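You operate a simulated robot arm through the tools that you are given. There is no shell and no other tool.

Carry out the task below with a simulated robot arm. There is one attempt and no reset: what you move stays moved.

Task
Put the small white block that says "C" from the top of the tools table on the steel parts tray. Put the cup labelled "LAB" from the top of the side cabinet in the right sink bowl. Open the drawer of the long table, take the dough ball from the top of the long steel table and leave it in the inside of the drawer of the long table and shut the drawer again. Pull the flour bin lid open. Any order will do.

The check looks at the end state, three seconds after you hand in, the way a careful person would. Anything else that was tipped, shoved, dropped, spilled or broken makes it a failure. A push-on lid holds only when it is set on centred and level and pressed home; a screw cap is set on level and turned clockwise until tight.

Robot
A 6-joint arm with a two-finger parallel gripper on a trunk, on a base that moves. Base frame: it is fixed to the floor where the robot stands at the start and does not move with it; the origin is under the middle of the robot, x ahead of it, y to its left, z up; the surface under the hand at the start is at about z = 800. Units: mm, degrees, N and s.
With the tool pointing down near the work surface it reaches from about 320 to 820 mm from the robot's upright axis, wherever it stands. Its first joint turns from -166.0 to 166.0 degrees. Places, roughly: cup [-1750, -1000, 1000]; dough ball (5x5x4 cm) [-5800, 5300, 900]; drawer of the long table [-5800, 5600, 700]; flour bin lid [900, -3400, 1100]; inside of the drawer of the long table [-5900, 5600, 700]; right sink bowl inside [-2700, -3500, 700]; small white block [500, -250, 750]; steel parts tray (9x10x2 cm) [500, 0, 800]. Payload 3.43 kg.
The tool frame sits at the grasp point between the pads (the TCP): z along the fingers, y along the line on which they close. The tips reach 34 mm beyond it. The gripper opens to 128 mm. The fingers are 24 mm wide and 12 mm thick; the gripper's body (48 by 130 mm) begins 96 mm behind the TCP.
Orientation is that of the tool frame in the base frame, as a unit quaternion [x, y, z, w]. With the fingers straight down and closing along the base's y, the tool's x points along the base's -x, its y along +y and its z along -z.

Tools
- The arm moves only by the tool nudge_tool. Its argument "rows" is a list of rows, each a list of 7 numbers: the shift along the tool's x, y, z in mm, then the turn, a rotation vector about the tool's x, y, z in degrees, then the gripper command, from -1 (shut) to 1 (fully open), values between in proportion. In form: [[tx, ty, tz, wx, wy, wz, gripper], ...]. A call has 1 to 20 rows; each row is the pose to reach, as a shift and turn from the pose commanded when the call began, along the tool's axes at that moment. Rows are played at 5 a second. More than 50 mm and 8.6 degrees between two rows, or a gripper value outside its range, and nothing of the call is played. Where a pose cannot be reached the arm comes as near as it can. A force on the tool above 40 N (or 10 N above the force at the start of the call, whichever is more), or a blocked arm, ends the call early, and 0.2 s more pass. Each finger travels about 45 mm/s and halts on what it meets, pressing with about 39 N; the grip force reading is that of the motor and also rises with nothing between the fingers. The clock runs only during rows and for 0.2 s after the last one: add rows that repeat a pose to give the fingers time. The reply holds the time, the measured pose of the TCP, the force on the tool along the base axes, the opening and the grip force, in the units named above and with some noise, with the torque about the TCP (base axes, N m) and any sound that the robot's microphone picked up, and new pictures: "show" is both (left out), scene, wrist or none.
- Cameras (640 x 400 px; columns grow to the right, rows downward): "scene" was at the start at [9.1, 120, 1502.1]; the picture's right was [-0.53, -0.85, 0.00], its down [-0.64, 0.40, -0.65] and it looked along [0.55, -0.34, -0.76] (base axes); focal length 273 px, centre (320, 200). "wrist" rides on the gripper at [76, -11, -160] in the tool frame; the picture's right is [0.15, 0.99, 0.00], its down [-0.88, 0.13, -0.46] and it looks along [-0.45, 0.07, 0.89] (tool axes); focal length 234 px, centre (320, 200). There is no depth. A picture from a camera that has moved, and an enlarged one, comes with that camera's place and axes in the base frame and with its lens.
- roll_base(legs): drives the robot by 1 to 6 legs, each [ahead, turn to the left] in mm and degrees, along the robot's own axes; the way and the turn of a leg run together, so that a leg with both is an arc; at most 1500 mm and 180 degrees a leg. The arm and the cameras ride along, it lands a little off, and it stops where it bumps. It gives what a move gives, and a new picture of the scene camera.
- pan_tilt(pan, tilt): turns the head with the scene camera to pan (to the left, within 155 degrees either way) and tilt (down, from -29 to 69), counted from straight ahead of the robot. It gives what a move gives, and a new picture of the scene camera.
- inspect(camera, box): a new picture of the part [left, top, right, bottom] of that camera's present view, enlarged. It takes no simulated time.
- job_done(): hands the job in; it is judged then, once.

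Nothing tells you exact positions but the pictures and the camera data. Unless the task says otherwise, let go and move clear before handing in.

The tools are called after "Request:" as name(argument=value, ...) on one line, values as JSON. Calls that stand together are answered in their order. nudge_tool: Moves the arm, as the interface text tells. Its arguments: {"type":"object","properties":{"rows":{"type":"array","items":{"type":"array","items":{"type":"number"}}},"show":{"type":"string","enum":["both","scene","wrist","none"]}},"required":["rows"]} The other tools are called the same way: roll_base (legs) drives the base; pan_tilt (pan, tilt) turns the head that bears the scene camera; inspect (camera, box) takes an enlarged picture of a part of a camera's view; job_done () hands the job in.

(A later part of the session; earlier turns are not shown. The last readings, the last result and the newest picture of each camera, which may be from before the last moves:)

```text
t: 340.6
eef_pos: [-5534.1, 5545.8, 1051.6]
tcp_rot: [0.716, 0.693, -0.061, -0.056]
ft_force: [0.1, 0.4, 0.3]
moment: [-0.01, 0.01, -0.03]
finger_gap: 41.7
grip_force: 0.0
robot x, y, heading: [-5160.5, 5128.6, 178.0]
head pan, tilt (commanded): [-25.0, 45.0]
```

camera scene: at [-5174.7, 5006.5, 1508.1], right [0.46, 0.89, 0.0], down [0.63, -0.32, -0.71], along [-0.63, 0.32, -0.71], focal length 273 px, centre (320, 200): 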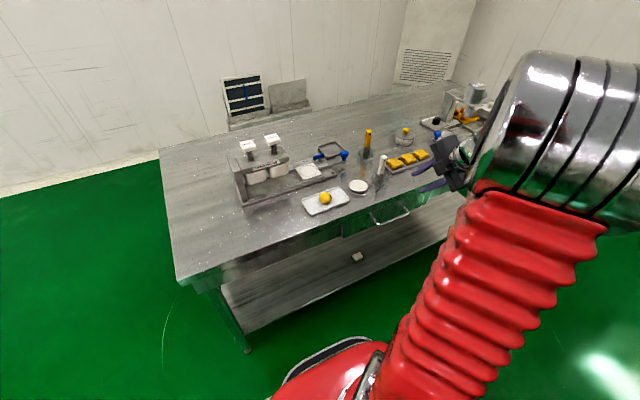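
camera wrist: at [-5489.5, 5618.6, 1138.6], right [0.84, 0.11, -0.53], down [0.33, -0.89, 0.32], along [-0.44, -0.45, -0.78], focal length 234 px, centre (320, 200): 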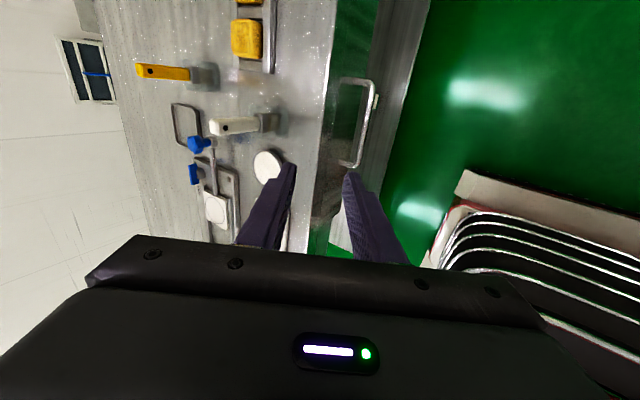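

Request:
nudge_tool(rows=[[2, -6, 30, 3, 0, -0.6, -0.35], [3, -10, 65, 7, 0, -1.2, -0.35], [4, -16, 100, 10, 0, -1.8, -0.35], [5, -22, 140, 12.5, 0, -1.8, -0.35], [5, -22, 140, 12.5, 0, -1.8, -0.35]])

```text
t: 341.8
eef_pos: [-5576.2, 5551.3, 915.8]
tcp_rot: [0.694, 0.694, -0.136, -0.135]
ft_force: [0.0, -0.2, -0.1]
moment: [0.02, 0.01, -0.01]
finger_gap: 41.6
grip_force: 0.1
robot x, y, heading: [-5156.6, 5131.2, 177.9]
head pan, tilt (commanded): [-25.0, 45.0]
camera scene: at [-5174.8, 5006.5, 1508.1], right [0.46, 0.89, 0.0], down [0.63, -0.32, -0.71], along [-0.63, 0.32, -0.71], focal length 273 px, centre (320, 200)
camera wrist: at [-5527.4, 5626.5, 1068.5], right [0.92, 0.14, -0.37], down [0.29, -0.88, 0.37], along [-0.27, -0.45, -0.85], focal length 234 px, centre (320, 200)
```

scene: 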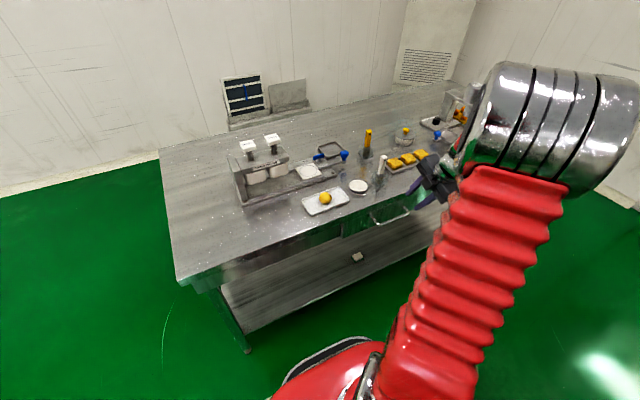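
wrist: 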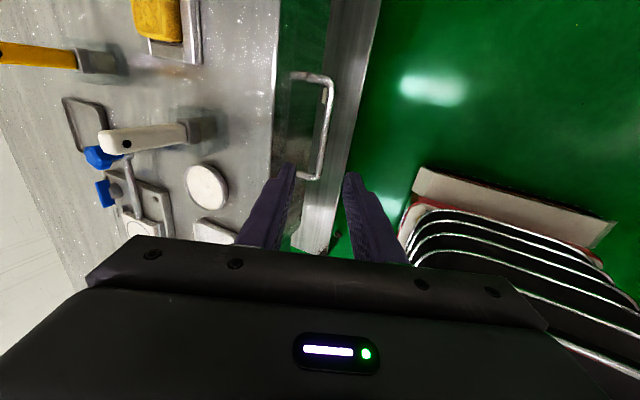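

Request:
inspect(camera="wrist", box=[240, 50, 400, 210])

```text
2.50 times, centred on (320, 130) of wrist
camera zoom: at [-5527.4, 5626.5, 1068.5], right [0.92, 0.14, -0.37], down [0.29, -0.88, 0.37], along [-0.27, -0.45, -0.85], focal length 585 px, centre (320, 375)
```

zoom: 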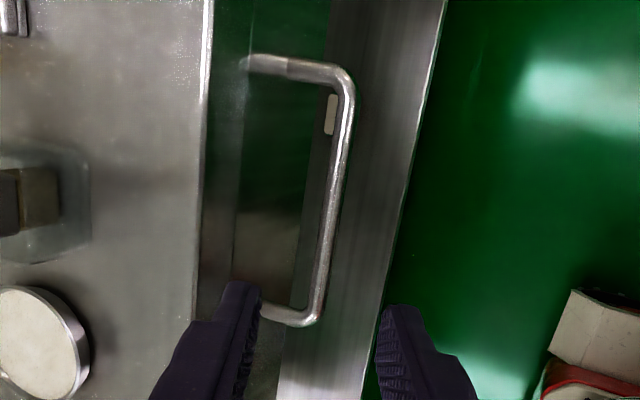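

Request:
nudge_tool(rows=[[2, 0.3, 30, 0, 0, 0, -0.45], [3, 0.5, 60, 0, 0, 0, -0.45], [4, 0.7, 90, 0, 0, 0, -0.45], [5, 0.9, 110, 0, 0, 0, -0.45], [5, 0.9, 110, 0, 0, 0, -0.45]], show="wrist")

Request:
inspect(camera="wrist", box=[240, 50, 400, 210])

```text
t: 343.0
eef_pos: [-5618.4, 5556.1, 812.4]
tcp_rot: [0.694, 0.693, -0.136, -0.136]
ft_force: [0.4, 0.0, 0.1]
moment: [-0.02, -0.02, -0.02]
finger_gap: 35.0
grip_force: 0.0
robot x, y, heading: [-5159.8, 5131.2, 177.9]
head pan, tilt (commanded): [-25.0, 45.0]
camera wrist: at [-5569.4, 5630.7, 966.0], right [0.92, 0.14, -0.37], down [0.29, -0.88, 0.37], along [-0.27, -0.45, -0.85], focal length 234 px, centre (320, 200)
```

wrist: 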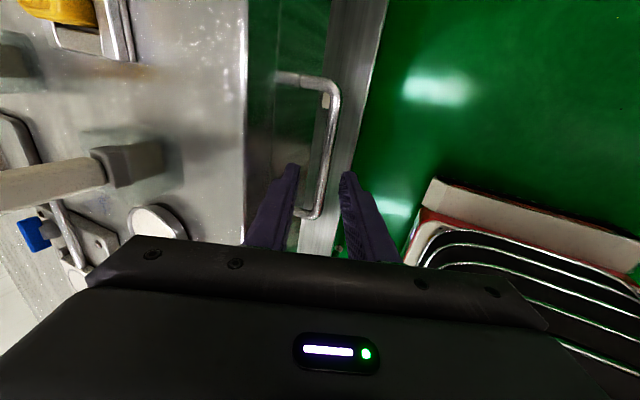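

```text
2.50 times, centred on (320, 130) of wrist
camera zoom: at [-5569.4, 5630.7, 966.0], right [0.92, 0.14, -0.37], down [0.29, -0.88, 0.37], along [-0.27, -0.45, -0.85], focal length 585 px, centre (320, 375)
```

zoom: 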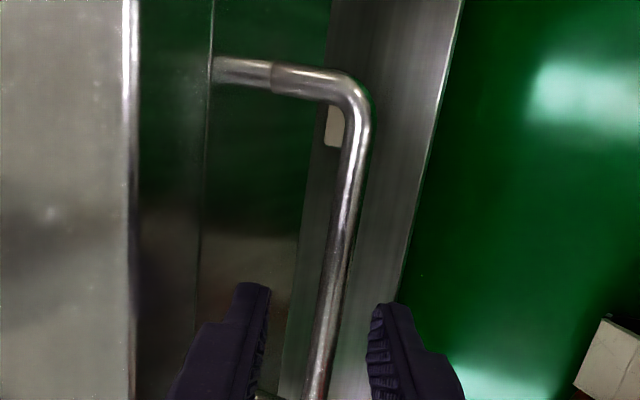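

Request:
nudge_tool(rows=[[0, 0, 15, 0, 0, 0, -0.45], [0, 0, 30, 0, 0, 0, -0.45], [0, 0, 41, 0, 0, 0, -0.45], [0, 0, 41, 0, 0, 0, -0.45]], show="wrist")

Request:
inspect(camera="wrist", box=[220, 30, 420, 270])

```text
t: 344.0
eef_pos: [-5632.8, 5555.9, 775.9]
tcp_rot: [0.695, 0.693, -0.136, -0.135]
ft_force: [0.3, 0.2, -0.6]
moment: [0.03, 0.02, 0.02]
finger_gap: 35.1
grip_force: 0.0
robot x, y, heading: [-5159.9, 5129.4, 178.0]
head pan, tilt (commanded): [-25.0, 45.0]
camera wrist: at [-5584.2, 5631.1, 929.1], right [0.92, 0.14, -0.37], down [0.29, -0.88, 0.37], along [-0.27, -0.45, -0.85], focal length 234 px, centre (320, 200)
```

wrist: 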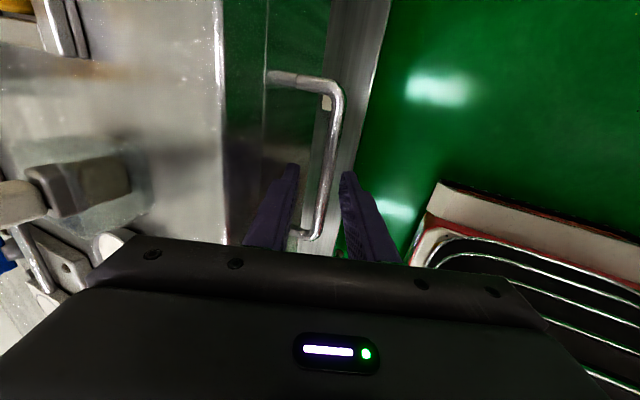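

```text
1.67 times, centred on (320, 150) of wrist
camera zoom: at [-5584.2, 5631.1, 929.1], right [0.92, 0.14, -0.37], down [0.29, -0.88, 0.37], along [-0.27, -0.45, -0.85], focal length 390 px, centre (320, 283)
```

zoom: 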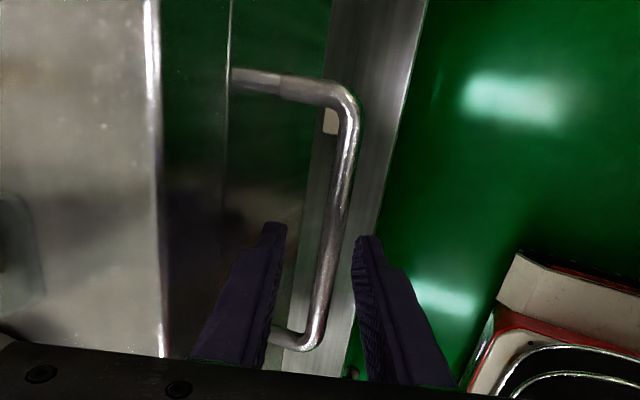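

Request:
nudge_tool(rows=[[0, 0, 0, 0, 0, 0, -0.75], [0, 0, 0, 0, 0, 0, -1], [0, 0, 0, 0, 0, 0, -1], [0, 0, 0, 0, 0, 0, -1]], show="wrist")

```text
t: 344.8
eef_pos: [-5628.5, 5556.3, 774.6]
tcp_rot: [0.696, 0.692, -0.135, -0.132]
ft_force: [7.2, 1.2, 2.0]
moment: [-0.14, -0.19, -0.28]
finger_gap: 11.7
grip_force: 36.7
robot x, y, heading: [-5157.5, 5131.7, 177.7]
head pan, tilt (commanded): [-25.0, 45.0]
stopped in row 3: the force on the tool passed its limit at 45 N (the readings are from after the stop); the commanded pose is now the measured one
camera wrist: at [-5580.0, 5631.5, 927.0], right [0.92, 0.14, -0.37], down [0.29, -0.88, 0.38], along [-0.27, -0.45, -0.85], focal length 234 px, centre (320, 200)
```

wrist: 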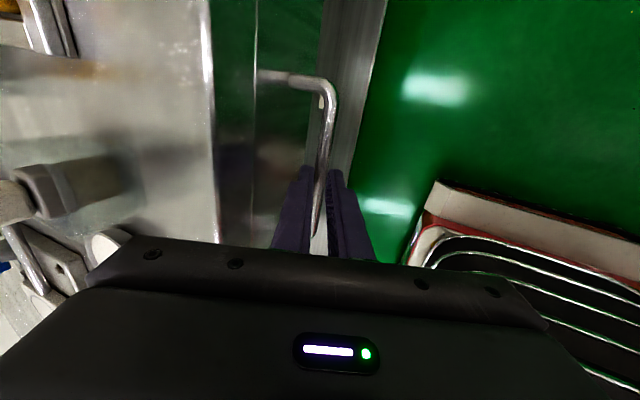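

Bar gripped. I'll pull the drawer gently along +x.

Request:
nudge_tool(rows=[[0, 0, 0, 0, 0, 0, -1], [0, 4.6, -1.9, 0, 0, 0, -1], [0, 9.3, -3.8, 0, 0, 0, -1], [0, 13.9, -5.6, 0, 0, 0, -1], [0, 18.5, -7.5, 0, 0, 0, -1], [0, 18.5, -7.5, 0, 0, 0, -1]], show="wrist")

```text
t: 346.2
eef_pos: [-5614.0, 5557.2, 777.6]
tcp_rot: [0.697, 0.692, -0.131, -0.131]
ft_force: [0.5, 0.0, 0.5]
moment: [-0.02, 0.05, 0.01]
finger_gap: 0.1
grip_force: 32.6
robot x, y, heading: [-5156.2, 5127.4, 177.9]
head pan, tilt (commanded): [-25.0, 45.0]
camera wrist: at [-5565.1, 5632.5, 931.5], right [0.92, 0.14, -0.36], down [0.28, -0.88, 0.38], along [-0.26, -0.45, -0.85], focal length 234 px, centre (320, 200)
```

wrist: 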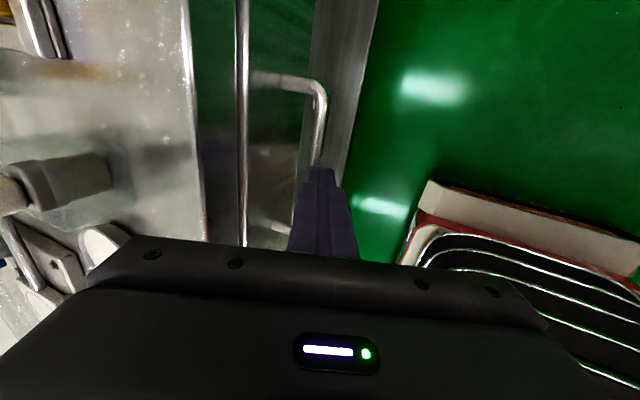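

The fingers slipped off the bar (gripped too near the tips), but the drawer has come out slightly. I'll back up, open and re-measure.

Request:
nudge_tool(rows=[[0, 0, -20, 0, 0, 0, -1], [0, 0, -45, 0, 0, 0, -0.6], [0, 0, -70, 0, 0, 0, -0.45], [0, 0, -70, 0, 0, 0, -0.45]])

Request:
inspect(camera="wrist", box=[220, 30, 420, 270])

Request:
inspect(camera="scene", box=[280, 150, 450, 270])

```text
t: 347.2
eef_pos: [-5581.9, 5556.7, 840.5]
tcp_rot: [0.696, 0.693, -0.136, -0.132]
ft_force: [0.2, -0.1, 1.3]
moment: [-0.01, 0.0, -0.01]
finger_gap: 35.0
grip_force: 0.1
robot x, y, heading: [-5160.3, 5129.3, 177.9]
head pan, tilt (commanded): [-25.0, 45.0]
camera scene: at [-5174.7, 5006.6, 1508.1], right [0.46, 0.89, 0.0], down [0.63, -0.32, -0.71], along [-0.63, 0.32, -0.71], focal length 273 px, centre (320, 200)
camera wrist: at [-5534.0, 5631.1, 992.4], right [0.92, 0.14, -0.37], down [0.29, -0.88, 0.38], along [-0.27, -0.45, -0.85], focal length 234 px, centre (320, 200)
```

scene: 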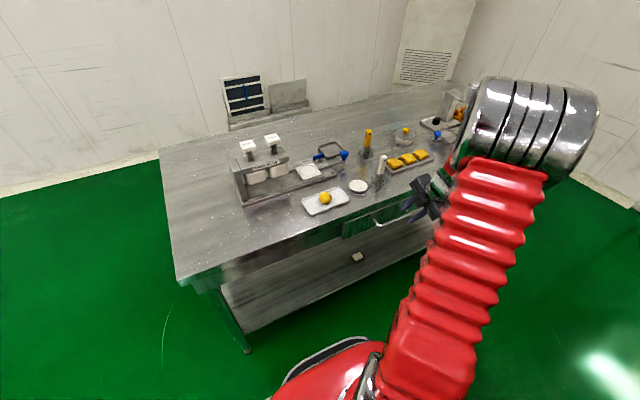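
wrist: 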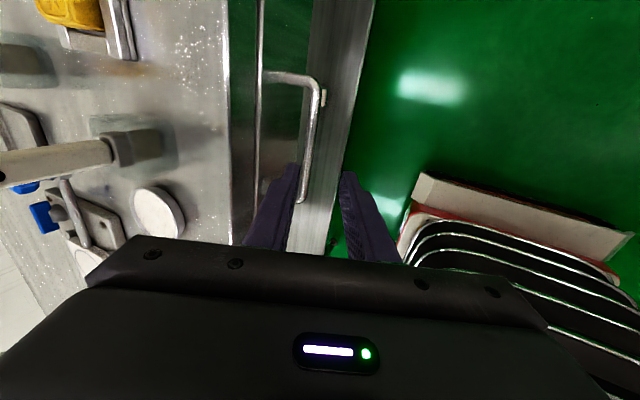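

```text
1.67 times, centred on (320, 150) of wrist
camera zoom: at [-5534.0, 5631.1, 992.4], right [0.92, 0.14, -0.37], down [0.29, -0.88, 0.38], along [-0.27, -0.45, -0.85], focal length 390 px, centre (320, 283)
```

zoom: 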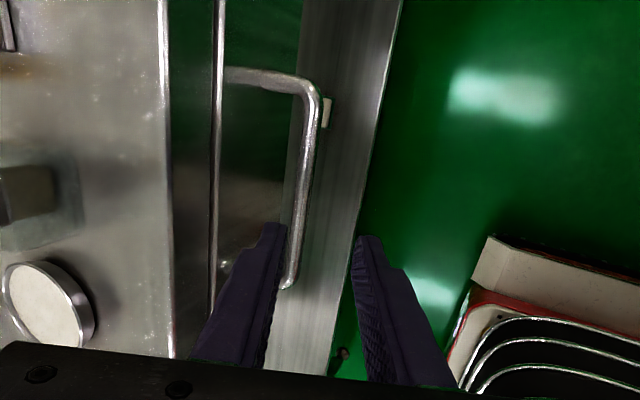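

```text
3.33 times, centred on (365, 210) of scene
camera zoom: at [-5174.7, 5006.6, 1508.1], right [0.46, 0.89, 0.0], down [0.63, -0.32, -0.71], along [-0.63, 0.32, -0.71], focal length 909 px, centre (170, 167)
```

zoom: 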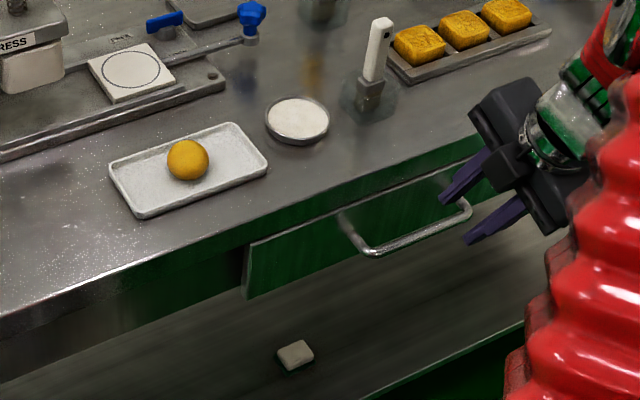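

The bar is actually at z ≈ 740, x ≈ -5639 now. I'll go in deeper this time so that the bar lies well between the pads.

Request:
nudge_tool(rows=[[3, -8, 20, 0, 0, 0, -0.45], [5, -15, 45, 0, 0, 0, -0.45], [5, -15, 75, 0, 0, 0, -0.45], [5, -15, 95, 0, 0, 0, -0.45], [5, -15, 105, 0, 0, 0, -0.45], [5, -15, 105, 0, 0, 0, -0.45]])

Request:
inspect(camera="wrist", box=[220, 30, 420, 270])

```text
t: 348.6
eef_pos: [-5636.8, 5559.7, 746.5]
tcp_rot: [0.697, 0.693, -0.132, -0.128]
ft_force: [0.3, 0.0, -0.5]
moment: [-0.02, -0.03, 0.0]
finger_gap: 34.8
grip_force: 0.1
robot x, y, heading: [-5160.0, 5130.4, 177.9]
head pan, tilt (commanded): [-25.0, 45.0]
camera scene: at [-5174.8, 5006.6, 1508.1], right [0.46, 0.89, 0.0], down [0.63, -0.32, -0.71], along [-0.63, 0.32, -0.71], focal length 273 px, centre (320, 200)
camera wrist: at [-5588.6, 5636.3, 899.8], right [0.92, 0.14, -0.36], down [0.28, -0.88, 0.38], along [-0.26, -0.45, -0.85], focal length 234 px, centre (320, 200)
```

scene: 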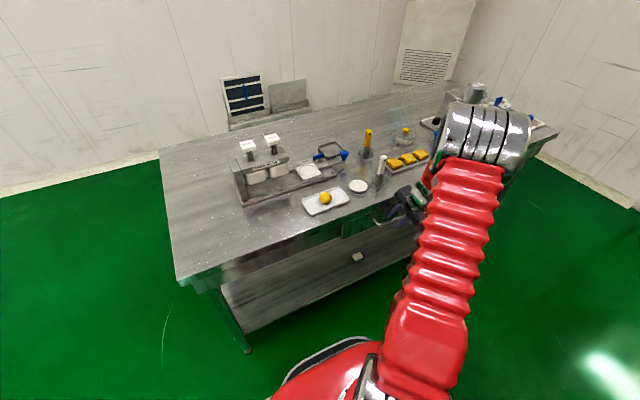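
wrist: 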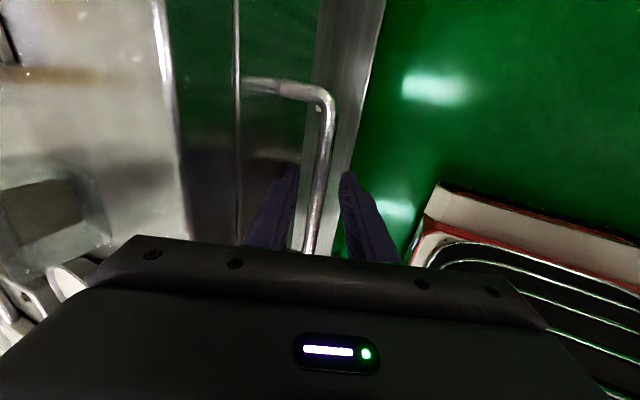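

```text
1.67 times, centred on (320, 150) of wrist
camera zoom: at [-5588.6, 5636.3, 899.8], right [0.92, 0.14, -0.36], down [0.28, -0.88, 0.38], along [-0.26, -0.45, -0.85], focal length 390 px, centre (320, 283)
```

zoom: 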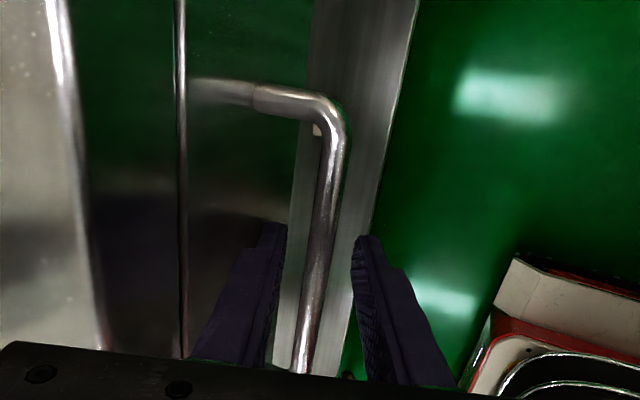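

Request:
nudge_tool(rows=[[0, 0, 0, 0, 0, 0, -0.7], [0, 0, 0, 0, 0, 0, -0.8], [0, 0, 0, 0, 0, 0, -0.9], [0, 0, 0, 0, 0, 0, -1], [0, 0, 0, 0, 0, 0, -1]], show="wrist")

```text
t: 349.8
eef_pos: [-5637.1, 5561.3, 746.9]
tcp_rot: [0.697, 0.692, -0.133, -0.129]
ft_force: [0.1, -0.3, 4.2]
moment: [-0.13, 0.0, -0.06]
finger_gap: 11.6
grip_force: 45.3
robot x, y, heading: [-5156.4, 5129.5, 177.7]
head pan, tilt (commanded): [-25.0, 45.0]
camera wrist: at [-5588.7, 5636.4, 900.4], right [0.92, 0.14, -0.36], down [0.28, -0.88, 0.38], along [-0.26, -0.45, -0.85], focal length 234 px, centre (320, 200)
```

wrist: 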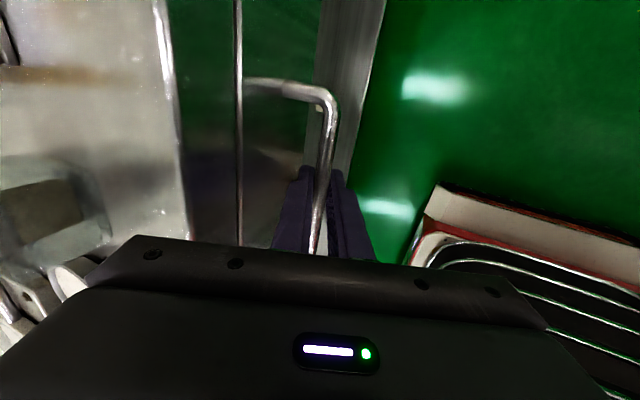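

Request:
nudge_tool(rows=[[0, 5.6, -2.2, 0, 0, 0, -1], [0, 11.2, -4.4, 0, 0, 0, -1], [0, 16.7, -6.6, 0, 0, 0, -1], [0, 22.3, -8.7, 0, 0, 0, -1], [0, 27.9, -10.9, 0, 0, 0, -1], [0, 27.9, -10.9, 0, 0, 0, -1]])

```text
t: 351.2
eef_pos: [-5617.2, 5560.7, 754.4]
tcp_rot: [0.699, 0.692, -0.13, -0.123]
ft_force: [0.5, -14.1, -30.2]
moment: [-0.27, -0.14, 0.36]
finger_gap: 11.8
grip_force: 44.8
out of reach, approached as far as the arm can: row 1, 2, 3, 4, 5, 6
robot x, y, heading: [-5158.5, 5129.9, 177.9]
head pan, tilt (commanded): [-25.0, 45.0]
camera scene: at [-5175.4, 5006.7, 1508.1], right [0.46, 0.89, 0.0], down [0.63, -0.32, -0.71], along [-0.63, 0.32, -0.71], focal length 273 px, centre (320, 200)
camera wrist: at [-5572.7, 5637.6, 907.5], right [0.93, 0.14, -0.35], down [0.27, -0.88, 0.39], along [-0.25, -0.46, -0.85], focal length 234 px, centre (320, 200)
```

scene: 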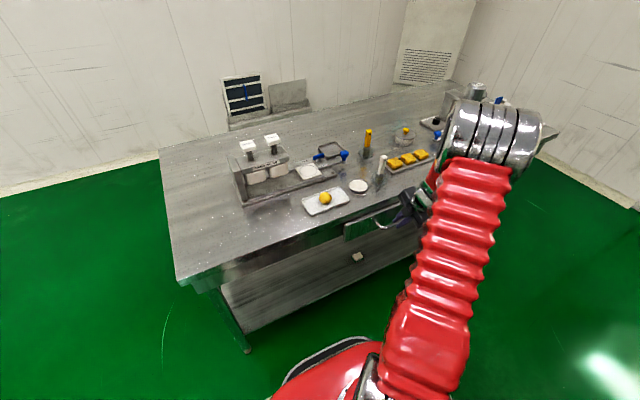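
wrist: 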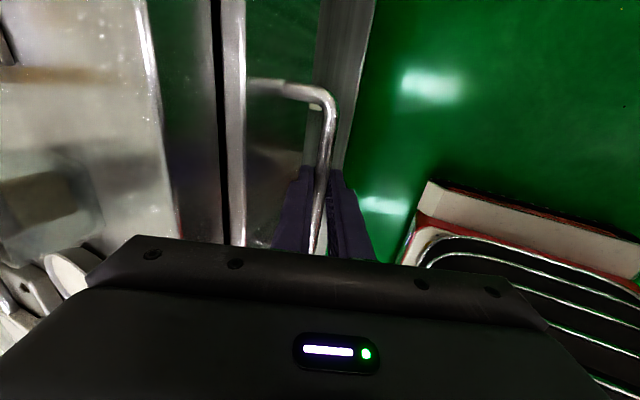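

The drawer is coming out. The tilt limits the reach, so I'll reduce the tilt while holding the bar, then pull on.

Request:
nudge_tool(rows=[[0, 0.6, 1.5, -3, 0, 0, -1], [0, 1.2, 3, -6, 0, 0, -1], [0, 1.8, 4, -9, 0, 0, -1], [0, 1.8, 4, -11, 0, 0, -1], [0, 1.8, 4, -11, 0, 0, -1]], show="wrist")

```text
t: 352.4
eef_pos: [-5618.4, 5563.3, 753.7]
tcp_rot: [0.704, 0.703, -0.067, -0.067]
ft_force: [-1.6, -18.5, 24.7]
moment: [-0.36, 0.08, -0.45]
finger_gap: 11.7
grip_force: 44.6
robot x, y, heading: [-5158.1, 5130.5, 178.0]
head pan, tilt (commanded): [-25.0, 45.0]
camera wrist: at [-5600.5, 5639.1, 913.4], right [0.97, 0.14, -0.19], down [0.21, -0.88, 0.42], along [-0.1, -0.45, -0.89], focal length 234 px, centre (320, 200)
```

wrist: 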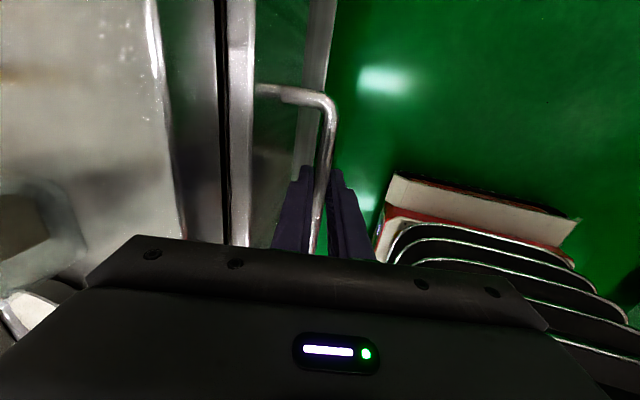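

Request:
nudge_tool(rows=[[-1.8, -0.4, -2.2, 0, 0, 0, -1], [-1.8, 5.5, -3.3, 0, 0, 0, -1], [-1.8, 11.4, -4.5, 0, 0, 0, -1], [-1.8, 17.3, -5.6, 0, 0, 0, -1], [-1.8, 23.2, -6.8, 0, 0, 0, -1], [-1.8, 29, -7.9, 0, 0, 0, -1], [-1.8, 29, -7.9, 0, 0, 0, -1]], show="wrist")

```text
t: 354.0
eef_pos: [-5587.7, 5562.7, 753.6]
tcp_rot: [0.705, 0.703, -0.068, -0.065]
ft_force: [-0.1, 30.1, -7.3]
moment: [0.35, -0.04, -0.47]
finger_gap: 11.9
grip_force: 45.1
robot x, y, heading: [-5159.1, 5127.5, 177.6]
head pan, tilt (commanded): [-25.0, 45.0]
camera wrist: at [-5568.9, 5638.4, 913.4], right [0.97, 0.14, -0.19], down [0.21, -0.88, 0.43], along [-0.1, -0.45, -0.89], focal length 234 px, centre (320, 200)
```

wrist: 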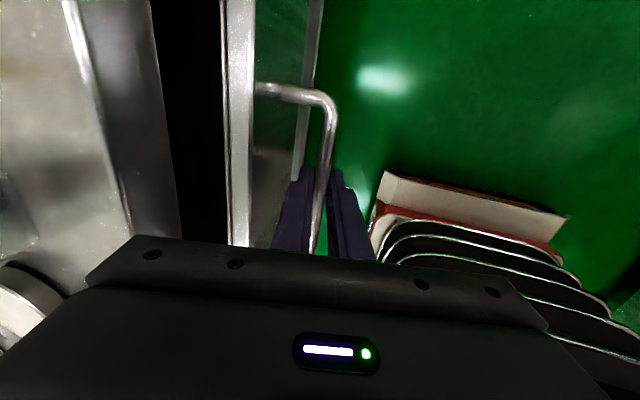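

Request:
nudge_tool(rows=[[1.1, 0, 0.4, 0, 0, 0, -1], [1.1, 6, -0.7, -1, 0, 0, -1], [1.1, 12, -1.8, -2, 0, 0, -1], [1.1, 18, -3, -3, 0, 0, -1], [1.1, 24, -4.1, -4, 0, 0, -1], [1.1, 30, -5.2, -5, 0, 0, -1], [1.1, 36, -6.4, -6, 0, 0, -1], [1.1, 40, -7.2, -6, 0, 0, -1], [1.1, 40, -7.2, -6, 0, 0, -1]], show="wrist")

```text
t: 356.0
eef_pos: [-5547.8, 5562.2, 754.2]
tcp_rot: [0.707, 0.706, -0.031, -0.028]
ft_force: [0.7, 14.9, 12.0]
moment: [-0.1, -0.04, -0.53]
finger_gap: 11.6
grip_force: 45.5
robot x, y, heading: [-5159.3, 5128.7, 177.7]
head pan, tilt (commanded): [-25.0, 45.0]
camera wrist: at [-5545.7, 5638.0, 914.1], right [0.99, 0.14, -0.08], down [0.17, -0.88, 0.45], along [-0.01, -0.45, -0.89], focal length 234 px, centre (320, 200)
```

wrist: 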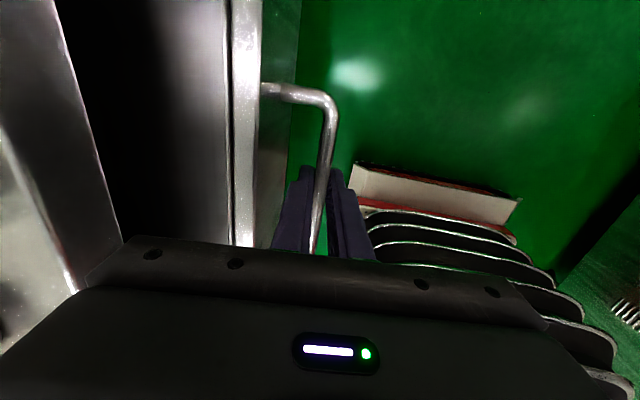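

Request:
nudge_tool(rows=[[0.5, 0, -1, 0, 0, 0, -1], [0.5, 7, -1.6, -0.5, 0, 0, -1], [0.5, 14, -2.2, -1, 0, 0, -1], [0.5, 21, -2.8, -1.5, 0, 0, -1], [0.5, 28, -3.3, -2, 0, 0, -1], [0.5, 35, -3.9, -2.5, 0, 0, -1], [0.5, 42, -4.5, -3, 0, 0, -1], [0.5, 49, -5.1, -3.5, 0, 0, -1], [0.5, 56, -5.7, -4, 0, 0, -1], [0.5, 60, -6, -4, 0, 0, -1], [0.5, 60, -6, -4, 0, 0, -1]], show="both")

```text
t: 358.4
eef_pos: [-5486.9, 5562.1, 754.2]
tcp_rot: [0.709, 0.705, -0.007, -0.002]
ft_force: [1.0, 2.1, -16.7]
moment: [0.4, 0.01, -0.58]
finger_gap: 11.9
grip_force: 45.1
robot x, y, heading: [-5159.1, 5130.9, 177.7]
head pan, tilt (commanded): [-25.0, 45.0]
camera scene: at [-5174.9, 5006.8, 1508.1], right [0.46, 0.89, 0.0], down [0.63, -0.32, -0.71], along [-0.63, 0.32, -0.71], focal length 273 px, centre (320, 200)
camera wrist: at [-5497.3, 5637.7, 913.8], right [0.99, 0.14, -0.01], down [0.13, -0.88, 0.46], along [0.05, -0.46, -0.89], focal length 234 px, centre (320, 200)
```

scene: 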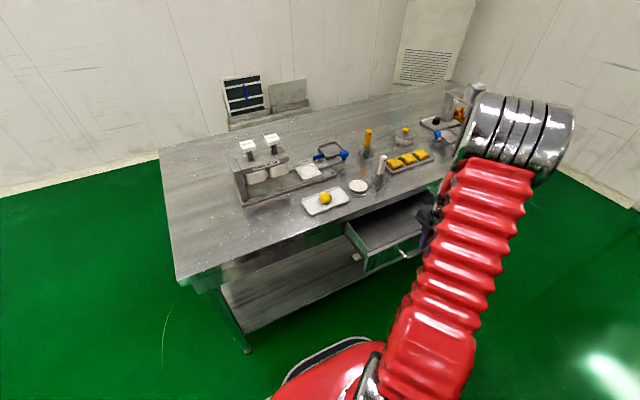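
wrist: 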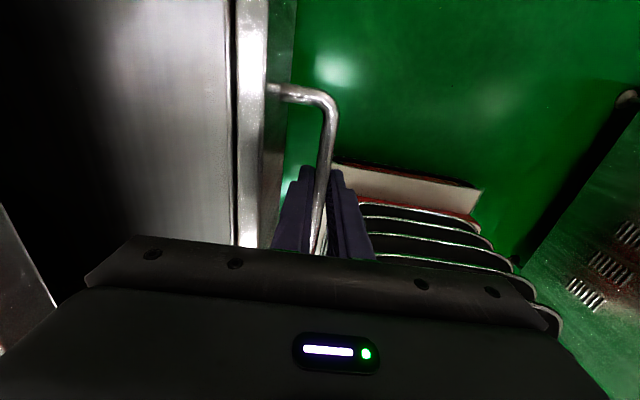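

Request:
nudge_tool(rows=[[0, 0, 1.2, 0, 0, 0, -1], [0, 7, 1.2, 0, 0, 0, -1], [0, 14, 1.2, 0, 0, 0, -1], [0, 21, 1.2, 0, 0, 0, -1], [0, 28, 1.2, 0, 0, 0, -1], [0, 35, 1.2, 0, 0, 0, -1], [0, 42, 1.2, 0, 0, 0, -1], [0, 49, 1.2, 0, 0, 0, -1], [0, 56, 1.2, 0, 0, 0, -1], [0, 60, 1.2, 0, 0, 0, -1], [0, 60, 1.2, 0, 0, 0, -1]], show="both")

```text
t: 360.8
eef_pos: [-5426.7, 5562.4, 752.8]
tcp_rot: [0.708, 0.706, -0.007, -0.004]
ft_force: [0.2, -5.5, 11.4]
moment: [-0.56, -0.01, -0.55]
finger_gap: 11.7
grip_force: 45.0
robot x, y, heading: [-5160.0, 5131.1, 177.8]
head pan, tilt (commanded): [-25.0, 45.0]
camera scene: at [-5174.5, 5006.3, 1508.0], right [0.46, 0.89, 0.0], down [0.63, -0.32, -0.71], along [-0.63, 0.32, -0.71], focal length 273 px, centre (320, 200)
camera wrist: at [-5436.5, 5637.8, 912.8], right [0.99, 0.14, -0.01], down [0.13, -0.88, 0.46], along [0.05, -0.45, -0.89], focal length 234 px, centre (320, 200)
```

scene: 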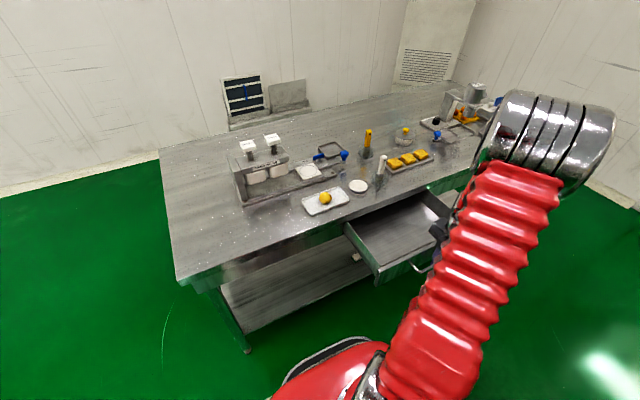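
wrist: 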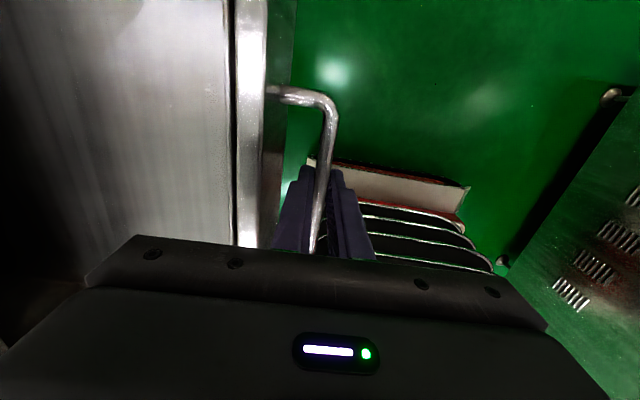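

The drawer is open about 220 mm and empty. I'll release the handle and lift away.

Request:
nudge_tool(rows=[[0, 0, -1, 0, 0, 0, -1], [0, 0, -1, 0, 0, 0, -0.7], [0, 0, -1, 0, 0, 0, -0.45], [0, 0, -1, 0, 0, 0, -0.45], [0, 0, -30, 0, 0, 0, -0.45], [0, 0, -75, 0, 0, 0, -0.45], [0, 0, -120, 0, 0, 0, -0.45], [0, 0, -165, 0, 0, 0, -0.45], [0, 0, -210, 0, 0, 0, -0.45], [0, 0, -250, 0, 0, 0, -0.45], [0, 0, -290, 0, 0, 0, -0.45], [0, 0, -290, 0, 0, 0, -0.45]])

```text
t: 363.4
eef_pos: [-5423.2, 5565.0, 1043.2]
tcp_rot: [0.708, 0.706, -0.007, -0.003]
ft_force: [0.1, -0.3, 0.2]
moment: [0.02, 0.06, 0.02]
finger_gap: 35.1
grip_force: 0.2
robot x, y, heading: [-5157.9, 5128.4, 177.6]
head pan, tilt (commanded): [-25.0, 45.0]
camera scene: at [-5174.6, 5006.5, 1508.1], right [0.46, 0.89, 0.0], down [0.63, -0.32, -0.71], along [-0.63, 0.32, -0.71], focal length 273 px, centre (320, 200)
camera wrist: at [-5433.2, 5640.7, 1203.7], right [0.99, 0.14, -0.01], down [0.13, -0.88, 0.46], along [0.05, -0.45, -0.89], focal length 234 px, centre (320, 200)
```

scene: 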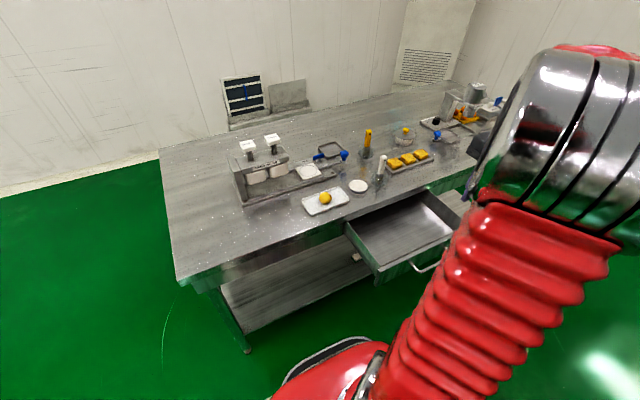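
wrist: 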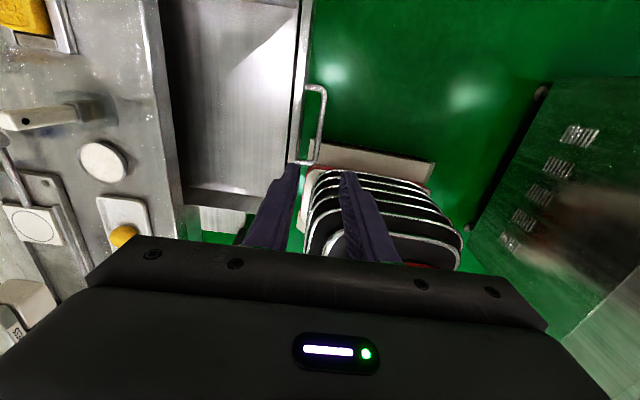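

Now the dough ball: it sits centred in its white tray at about [-5755, 5327, 856]. I'll turn the tool back and hover above it.

Request:
nudge_tool(rows=[[-20, -30, 0, 0, 0, 8, 0.1], [-40, -60, 2, 0, 0, 16.2, 0.1], [-60, -90, 4, 0, 0, 24.4, 0.1], [-80, -120, 6, 0, 0, 32.6, 0.1], [-100, -150, 8, 0, 0, 40.8, 0.1], [-120, -180, 10, 0, 0, 49, 0.1], [-140, -210, 14, 0, 0, 57.2, 0.1], [-160, -240, 18, 0, 0, 65.4, 0.1], [-185, -270, 22, 0, 0, 73.6, 0.1], [-210, -300, 26, 0, 0, 81.8, 0.1], [-238, -332, 30, 0, 0, 89.9, 0.1], [-238, -332, 30, 0, 0, 89.9, 0.1]])

```text
t: 366.0
eef_pos: [-5756.6, 5324.4, 1019.4]
tcp_rot: [1.0, -0.001, -0.007, 0.003]
ft_force: [0.6, 0.1, -0.5]
moment: [0.01, -0.01, -0.04]
finger_gap: 70.5
grip_force: 0.0
robot x, y, heading: [-5161.1, 5132.1, 177.9]
head pan, tilt (commanded): [-25.0, 45.0]
camera scene: at [-5174.9, 5006.5, 1508.1], right [0.46, 0.89, 0.0], down [0.63, -0.32, -0.71], along [-0.63, 0.32, -0.71], focal length 273 px, centre (320, 200)
camera wrist: at [-5680.0, 5336.0, 1178.2], right [0.14, -0.99, 0.0], down [-0.87, -0.13, 0.47], along [-0.46, -0.07, -0.88], focal length 234 px, centre (320, 200)
```

scene: 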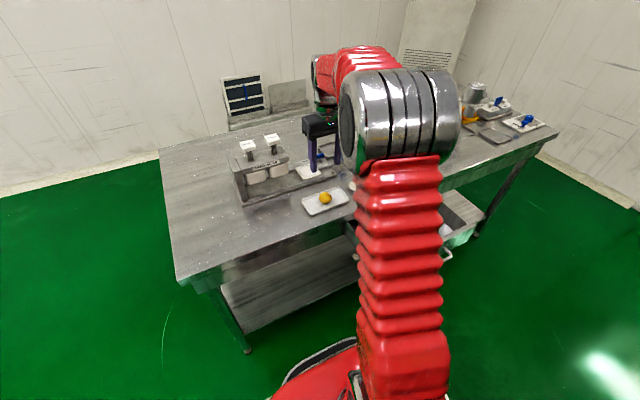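
wrist: 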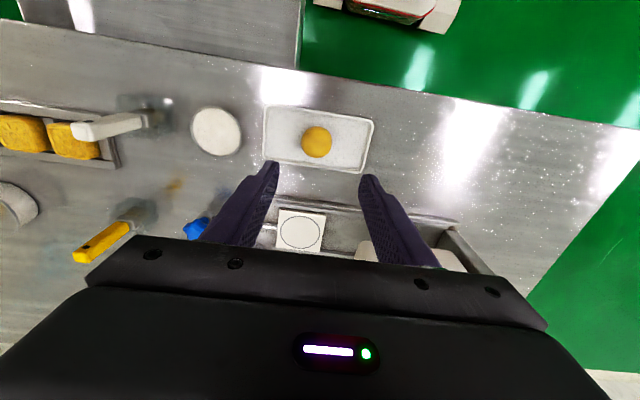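

Request:
nudge_tool(rows=[[1, -2.6, 40, 0, 0.8, 0, 0.1], [1, -2.6, 80, 0, 0.8, 0, 0.1], [1, -2.6, 115, 0, 0.8, 0, 0.1], [1, -2.6, 115, 0, 0.8, 0, 0.1]], show="wrist")

Request:
inspect(camera="wrist", box=[220, 110, 420, 260])

```text
t: 367.0
eef_pos: [-5758.1, 5328.4, 904.4]
tcp_rot: [1.0, -0.001, 0.0, 0.003]
ft_force: [0.4, 0.7, 0.5]
moment: [-0.01, -0.03, -0.03]
finger_gap: 70.3
grip_force: 0.0
robot x, y, heading: [-5156.5, 5127.9, 177.7]
head pan, tilt (commanded): [-25.0, 45.0]
camera wrist: at [-5683.2, 5339.4, 1063.7], right [0.15, -0.99, 0.0], down [-0.88, -0.13, 0.46], along [-0.45, -0.07, -0.89], focal length 234 px, centre (320, 200)
```

wrist: 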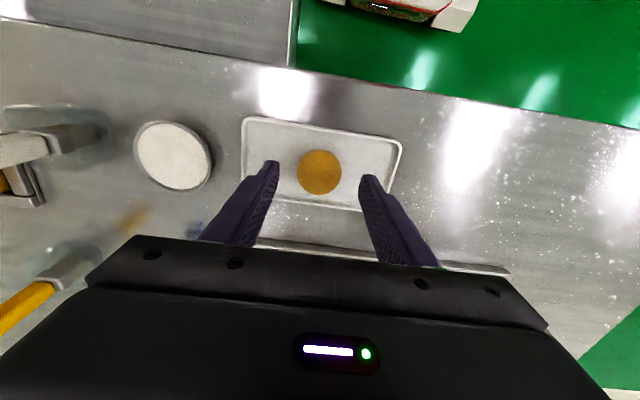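

```text
2.67 times, centred on (320, 185) of wrist
camera zoom: at [-5683.2, 5339.4, 1063.7], right [0.15, -0.99, 0.0], down [-0.88, -0.13, 0.46], along [-0.45, -0.07, -0.89], focal length 624 px, centre (320, 240)
```

zoom: 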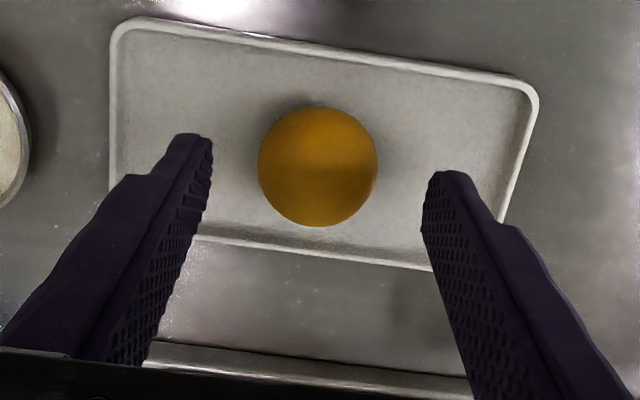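

Request:
nudge_tool(rows=[[0, 0, 10, 0, 0, 0, 0.1], [0, 0, 20, 0, 0, 0, 0.1], [0, 0, 26, 0, 0, 0, 0.1], [0, 0, 26, 0, 0, 0, 0.1]], show="wrist")

```text
t: 368.0
eef_pos: [-5758.8, 5328.9, 878.4]
tcp_rot: [1.0, 0.0, 0.0, 0.003]
ft_force: [0.1, -0.6, 0.3]
moment: [0.0, 0.04, 0.0]
finger_gap: 70.5
grip_force: 0.1
robot x, y, heading: [-5158.5, 5128.4, 177.9]
head pan, tilt (commanded): [-25.0, 45.0]
camera wrist: at [-5682.6, 5339.6, 1038.1], right [0.15, -0.99, 0.0], down [-0.88, -0.13, 0.46], along [-0.45, -0.07, -0.89], focal length 234 px, centre (320, 200)
```

wrist: 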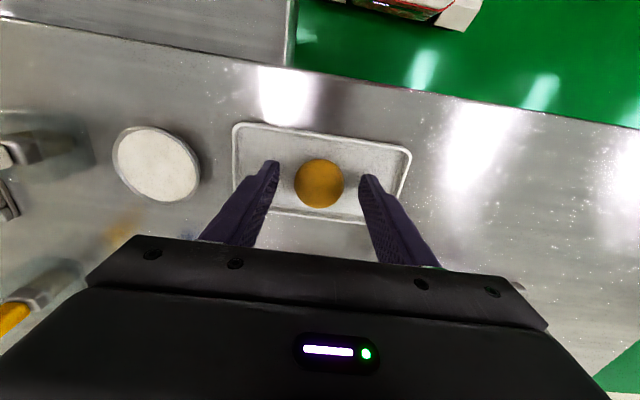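

Request:
nudge_tool(rows=[[0, 0, 0, 0, 0, 0, -0.15], [0, 0, 0, 0, 0, 0, -0.35], [0, 0, 0, 0, 0, 0, -0.45], [0, 0, 0, 0, 0, 0, -0.45], [0, 0, 0, 0, 0, 0, -0.45]], show="wrist")

```text
t: 369.2
eef_pos: [-5757.8, 5328.9, 876.7]
tcp_rot: [1.0, 0.0, 0.0, 0.002]
ft_force: [-0.6, -0.5, -0.3]
moment: [0.01, 0.0, 0.03]
finger_gap: 41.7
grip_force: 38.7
robot x, y, heading: [-5160.4, 5127.5, 178.0]
head pan, tilt (commanded): [-25.0, 45.0]
camera wrist: at [-5682.6, 5339.6, 1038.2], right [0.15, -0.99, 0.0], down [-0.88, -0.13, 0.46], along [-0.45, -0.07, -0.89], focal length 234 px, centre (320, 200)
```

wrist: 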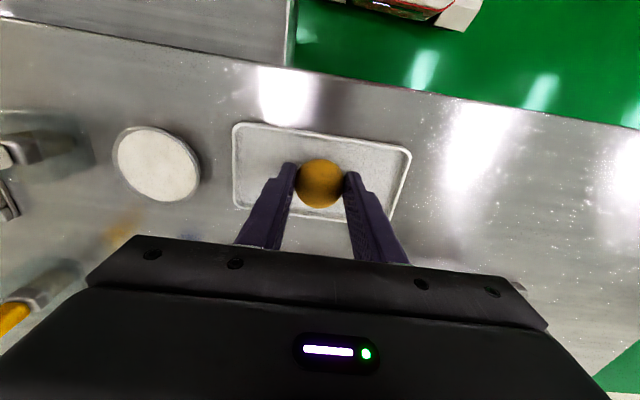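

Request:
nudge_tool(rows=[[0, 0, -8, 0, 0, 0, -0.45], [0, 0, -20, 0, 0, 0, -0.45], [0, 0, -45, 0, 0, 0, -0.45], [0, 0, -80, 0, 0, 0, -0.45], [0, 0, -115, 0, 0, 0, -0.45], [0, 0, -115, 0, 0, 0, -0.45]], show="wrist")

```text
t: 370.6
eef_pos: [-5754.8, 5328.5, 991.9]
tcp_rot: [1.0, -0.001, 0.0, 0.003]
ft_force: [-0.2, 0.2, -1.0]
moment: [0.0, 0.01, 0.01]
finger_gap: 41.5
grip_force: 38.4
robot x, y, heading: [-5158.2, 5131.2, 177.8]
head pan, tilt (commanded): [-25.0, 45.0]
camera wrist: at [-5680.8, 5339.6, 1152.7], right [0.15, -0.99, 0.0], down [-0.88, -0.13, 0.46], along [-0.45, -0.07, -0.89], focal length 234 px, centre (320, 200)
```

wrist: 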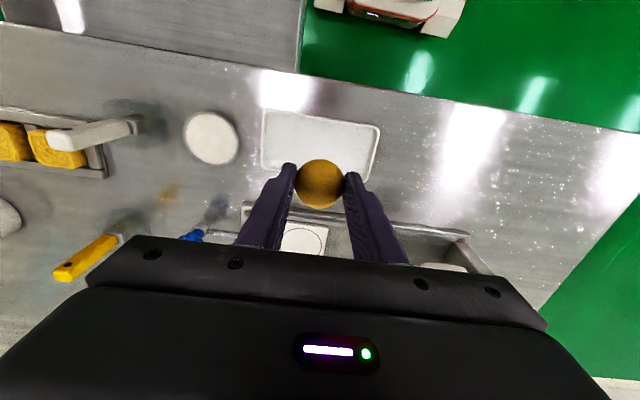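

Request:
nudge_tool(rows=[[22, -31, 0, 0, 0, 0, -0.45], [44, -62, 0, 0, 0, 0, -0.45], [66, -93, 0, 0, 0, 0, -0.45], [88, -124, 0, 0, 0, 0, -0.45], [110, -155, 0, 0, 0, 0, -0.45], [132, -186, 0, 0, 0, 0, -0.45], [152, -217, 0, 0, 0, 0, -0.45], [170, -246, 0, 0, 0, 0, -0.45], [170, -246, 0, 0, 0, 0, -0.45]])

Request:
inspect(camera="wrist", box=[120, 0, 520, 250])

```text
t: 372.6
eef_pos: [-5585.4, 5573.0, 991.0]
tcp_rot: [1.0, 0.0, 0.001, 0.003]
ft_force: [-0.2, -0.2, -1.3]
moment: [-0.01, 0.03, 0.0]
finger_gap: 41.4
grip_force: 38.9
robot x, y, heading: [-5160.1, 5129.1, 177.6]
head pan, tilt (commanded): [-25.0, 45.0]
camera scene: at [-5174.7, 5006.6, 1508.1], right [0.46, 0.89, 0.0], down [0.63, -0.32, -0.71], along [-0.63, 0.32, -0.71], focal length 273 px, centre (320, 200)
camera wrist: at [-5510.9, 5586.6, 1151.9], right [0.15, -0.99, 0.0], down [-0.88, -0.13, 0.46], along [-0.45, -0.07, -0.89], focal length 234 px, centre (320, 200)
```

scene: 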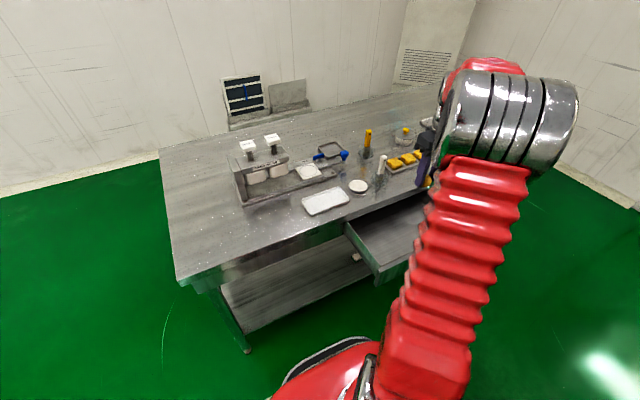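
wrist: 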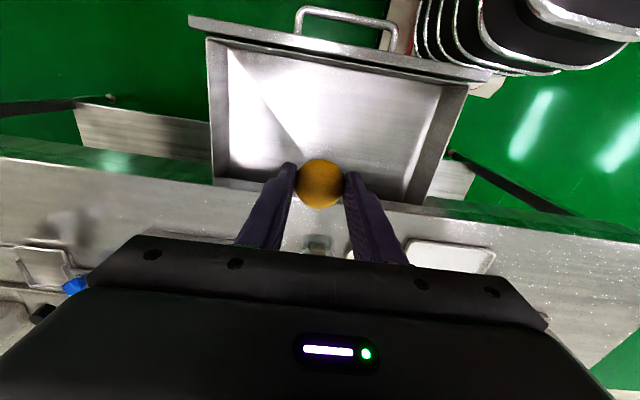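

```text
1.60 times, centred on (320, 125) of wrist
camera zoom: at [-5510.9, 5586.6, 1151.9], right [0.15, -0.99, 0.0], down [-0.88, -0.13, 0.46], along [-0.45, -0.07, -0.89], focal length 375 px, centre (320, 320)
```

zoom: 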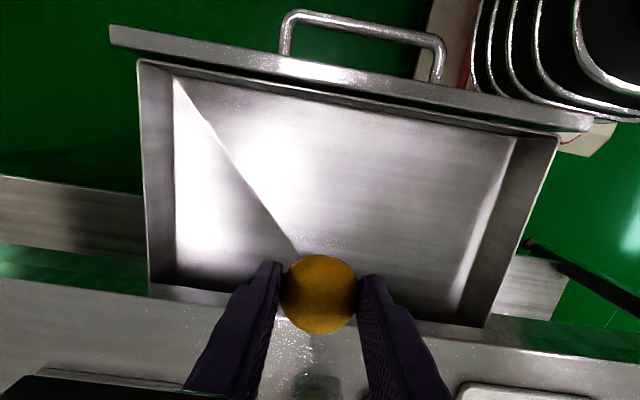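

Request:
nudge_tool(rows=[[4, 5, 45, 0, 0, 0, -0.45], [7, 11, 90, 0, 0, 0, -0.45], [7, 11, 135, 0, 0, 0, -0.45], [7, 11, 180, 0, 0, 0, -0.45], [7, 11, 205, 0, 0, 0, -0.45], [7, 11, 205, 0, 0, 0, -0.45]])

```text
t: 374.0
eef_pos: [-5579.3, 5563.6, 785.7]
tcp_rot: [1.0, 0.0, 0.0, 0.003]
ft_force: [0.5, 0.4, 0.0]
moment: [0.02, -0.04, -0.01]
finger_gap: 41.5
grip_force: 39.0
robot x, y, heading: [-5160.7, 5129.3, 177.8]
head pan, tilt (commanded): [-25.0, 45.0]
camera scene: at [-5174.8, 5006.6, 1508.1], right [0.46, 0.89, 0.0], down [0.63, -0.32, -0.71], along [-0.63, 0.32, -0.71], focal length 273 px, centre (320, 200)
camera wrist: at [-5504.1, 5574.6, 945.7], right [0.15, -0.99, 0.0], down [-0.88, -0.13, 0.46], along [-0.45, -0.07, -0.89], focal length 234 px, centre (320, 200)
```

scene: 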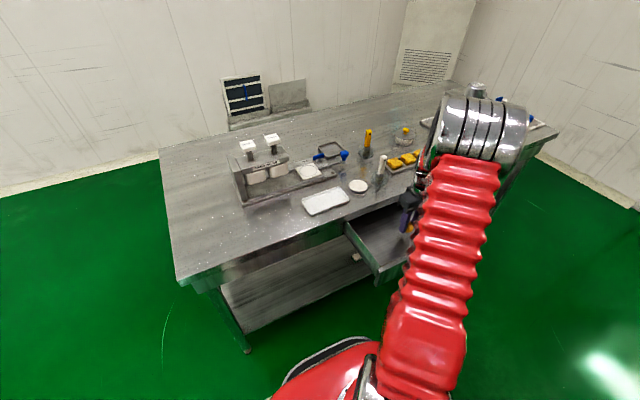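
wrist: 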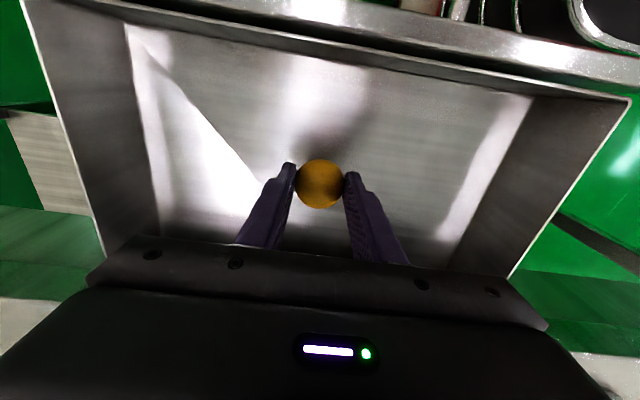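

Request:
nudge_tool(rows=[[0, 0, 12, 0, 0, 0, -0.45], [0, 0, 24, 0, 0, 0, -0.45], [0, 0, 32, 0, 0, 0, -0.45], [0, 0, 35, 0, 0, 0, -0.45], [0, 0, 35, 0, 0, 0, -0.45]], show="none")

```text
t: 375.2
eef_pos: [-5579.8, 5564.6, 752.2]
tcp_rot: [1.0, 0.0, -0.001, 0.001]
ft_force: [0.3, -4.8, 33.5]
moment: [-0.21, 0.1, 0.0]
finger_gap: 41.4
grip_force: 39.0
robot x, y, heading: [-5158.5, 5130.3, 177.8]
head pan, tilt (commanded): [-25.0, 45.0]
```

Contact with the drawer floor. I'll ease up slightly, open and lift out.

Request:
nudge_tool(rows=[[0, 0, -2, 0, 0, 0, -0.45], [0, 0, -2, 0, 0, 0, -0.3], [0, 0, -2, 0, 0, 0, -0.1], [0, 0, -2, 0, 0, 0, 0.05], [0, 0, -2, 0, 0, 0, 0.05]], show="wrist")

```text
t: 376.4
eef_pos: [-5579.4, 5563.2, 752.2]
tcp_rot: [1.0, -0.001, 0.0, 0.002]
ft_force: [0.1, -0.1, 0.3]
moment: [0.01, 0.0, 0.0]
finger_gap: 67.0
grip_force: 0.0
robot x, y, heading: [-5156.8, 5128.6, 177.8]
head pan, tilt (commanded): [-25.0, 45.0]
camera wrist: at [-5504.6, 5574.2, 912.9], right [0.15, -0.99, 0.0], down [-0.88, -0.13, 0.46], along [-0.45, -0.07, -0.89], focal length 234 px, centre (320, 200)
```

wrist: 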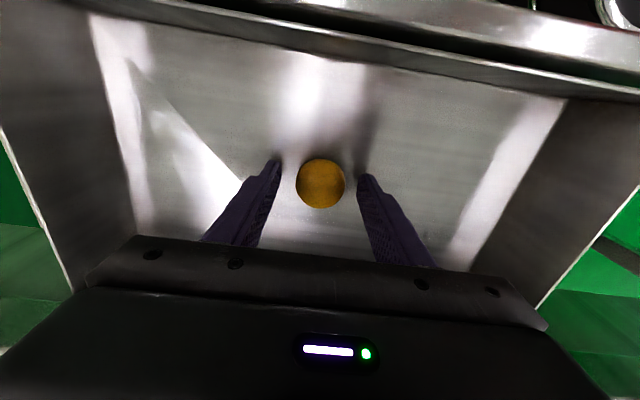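

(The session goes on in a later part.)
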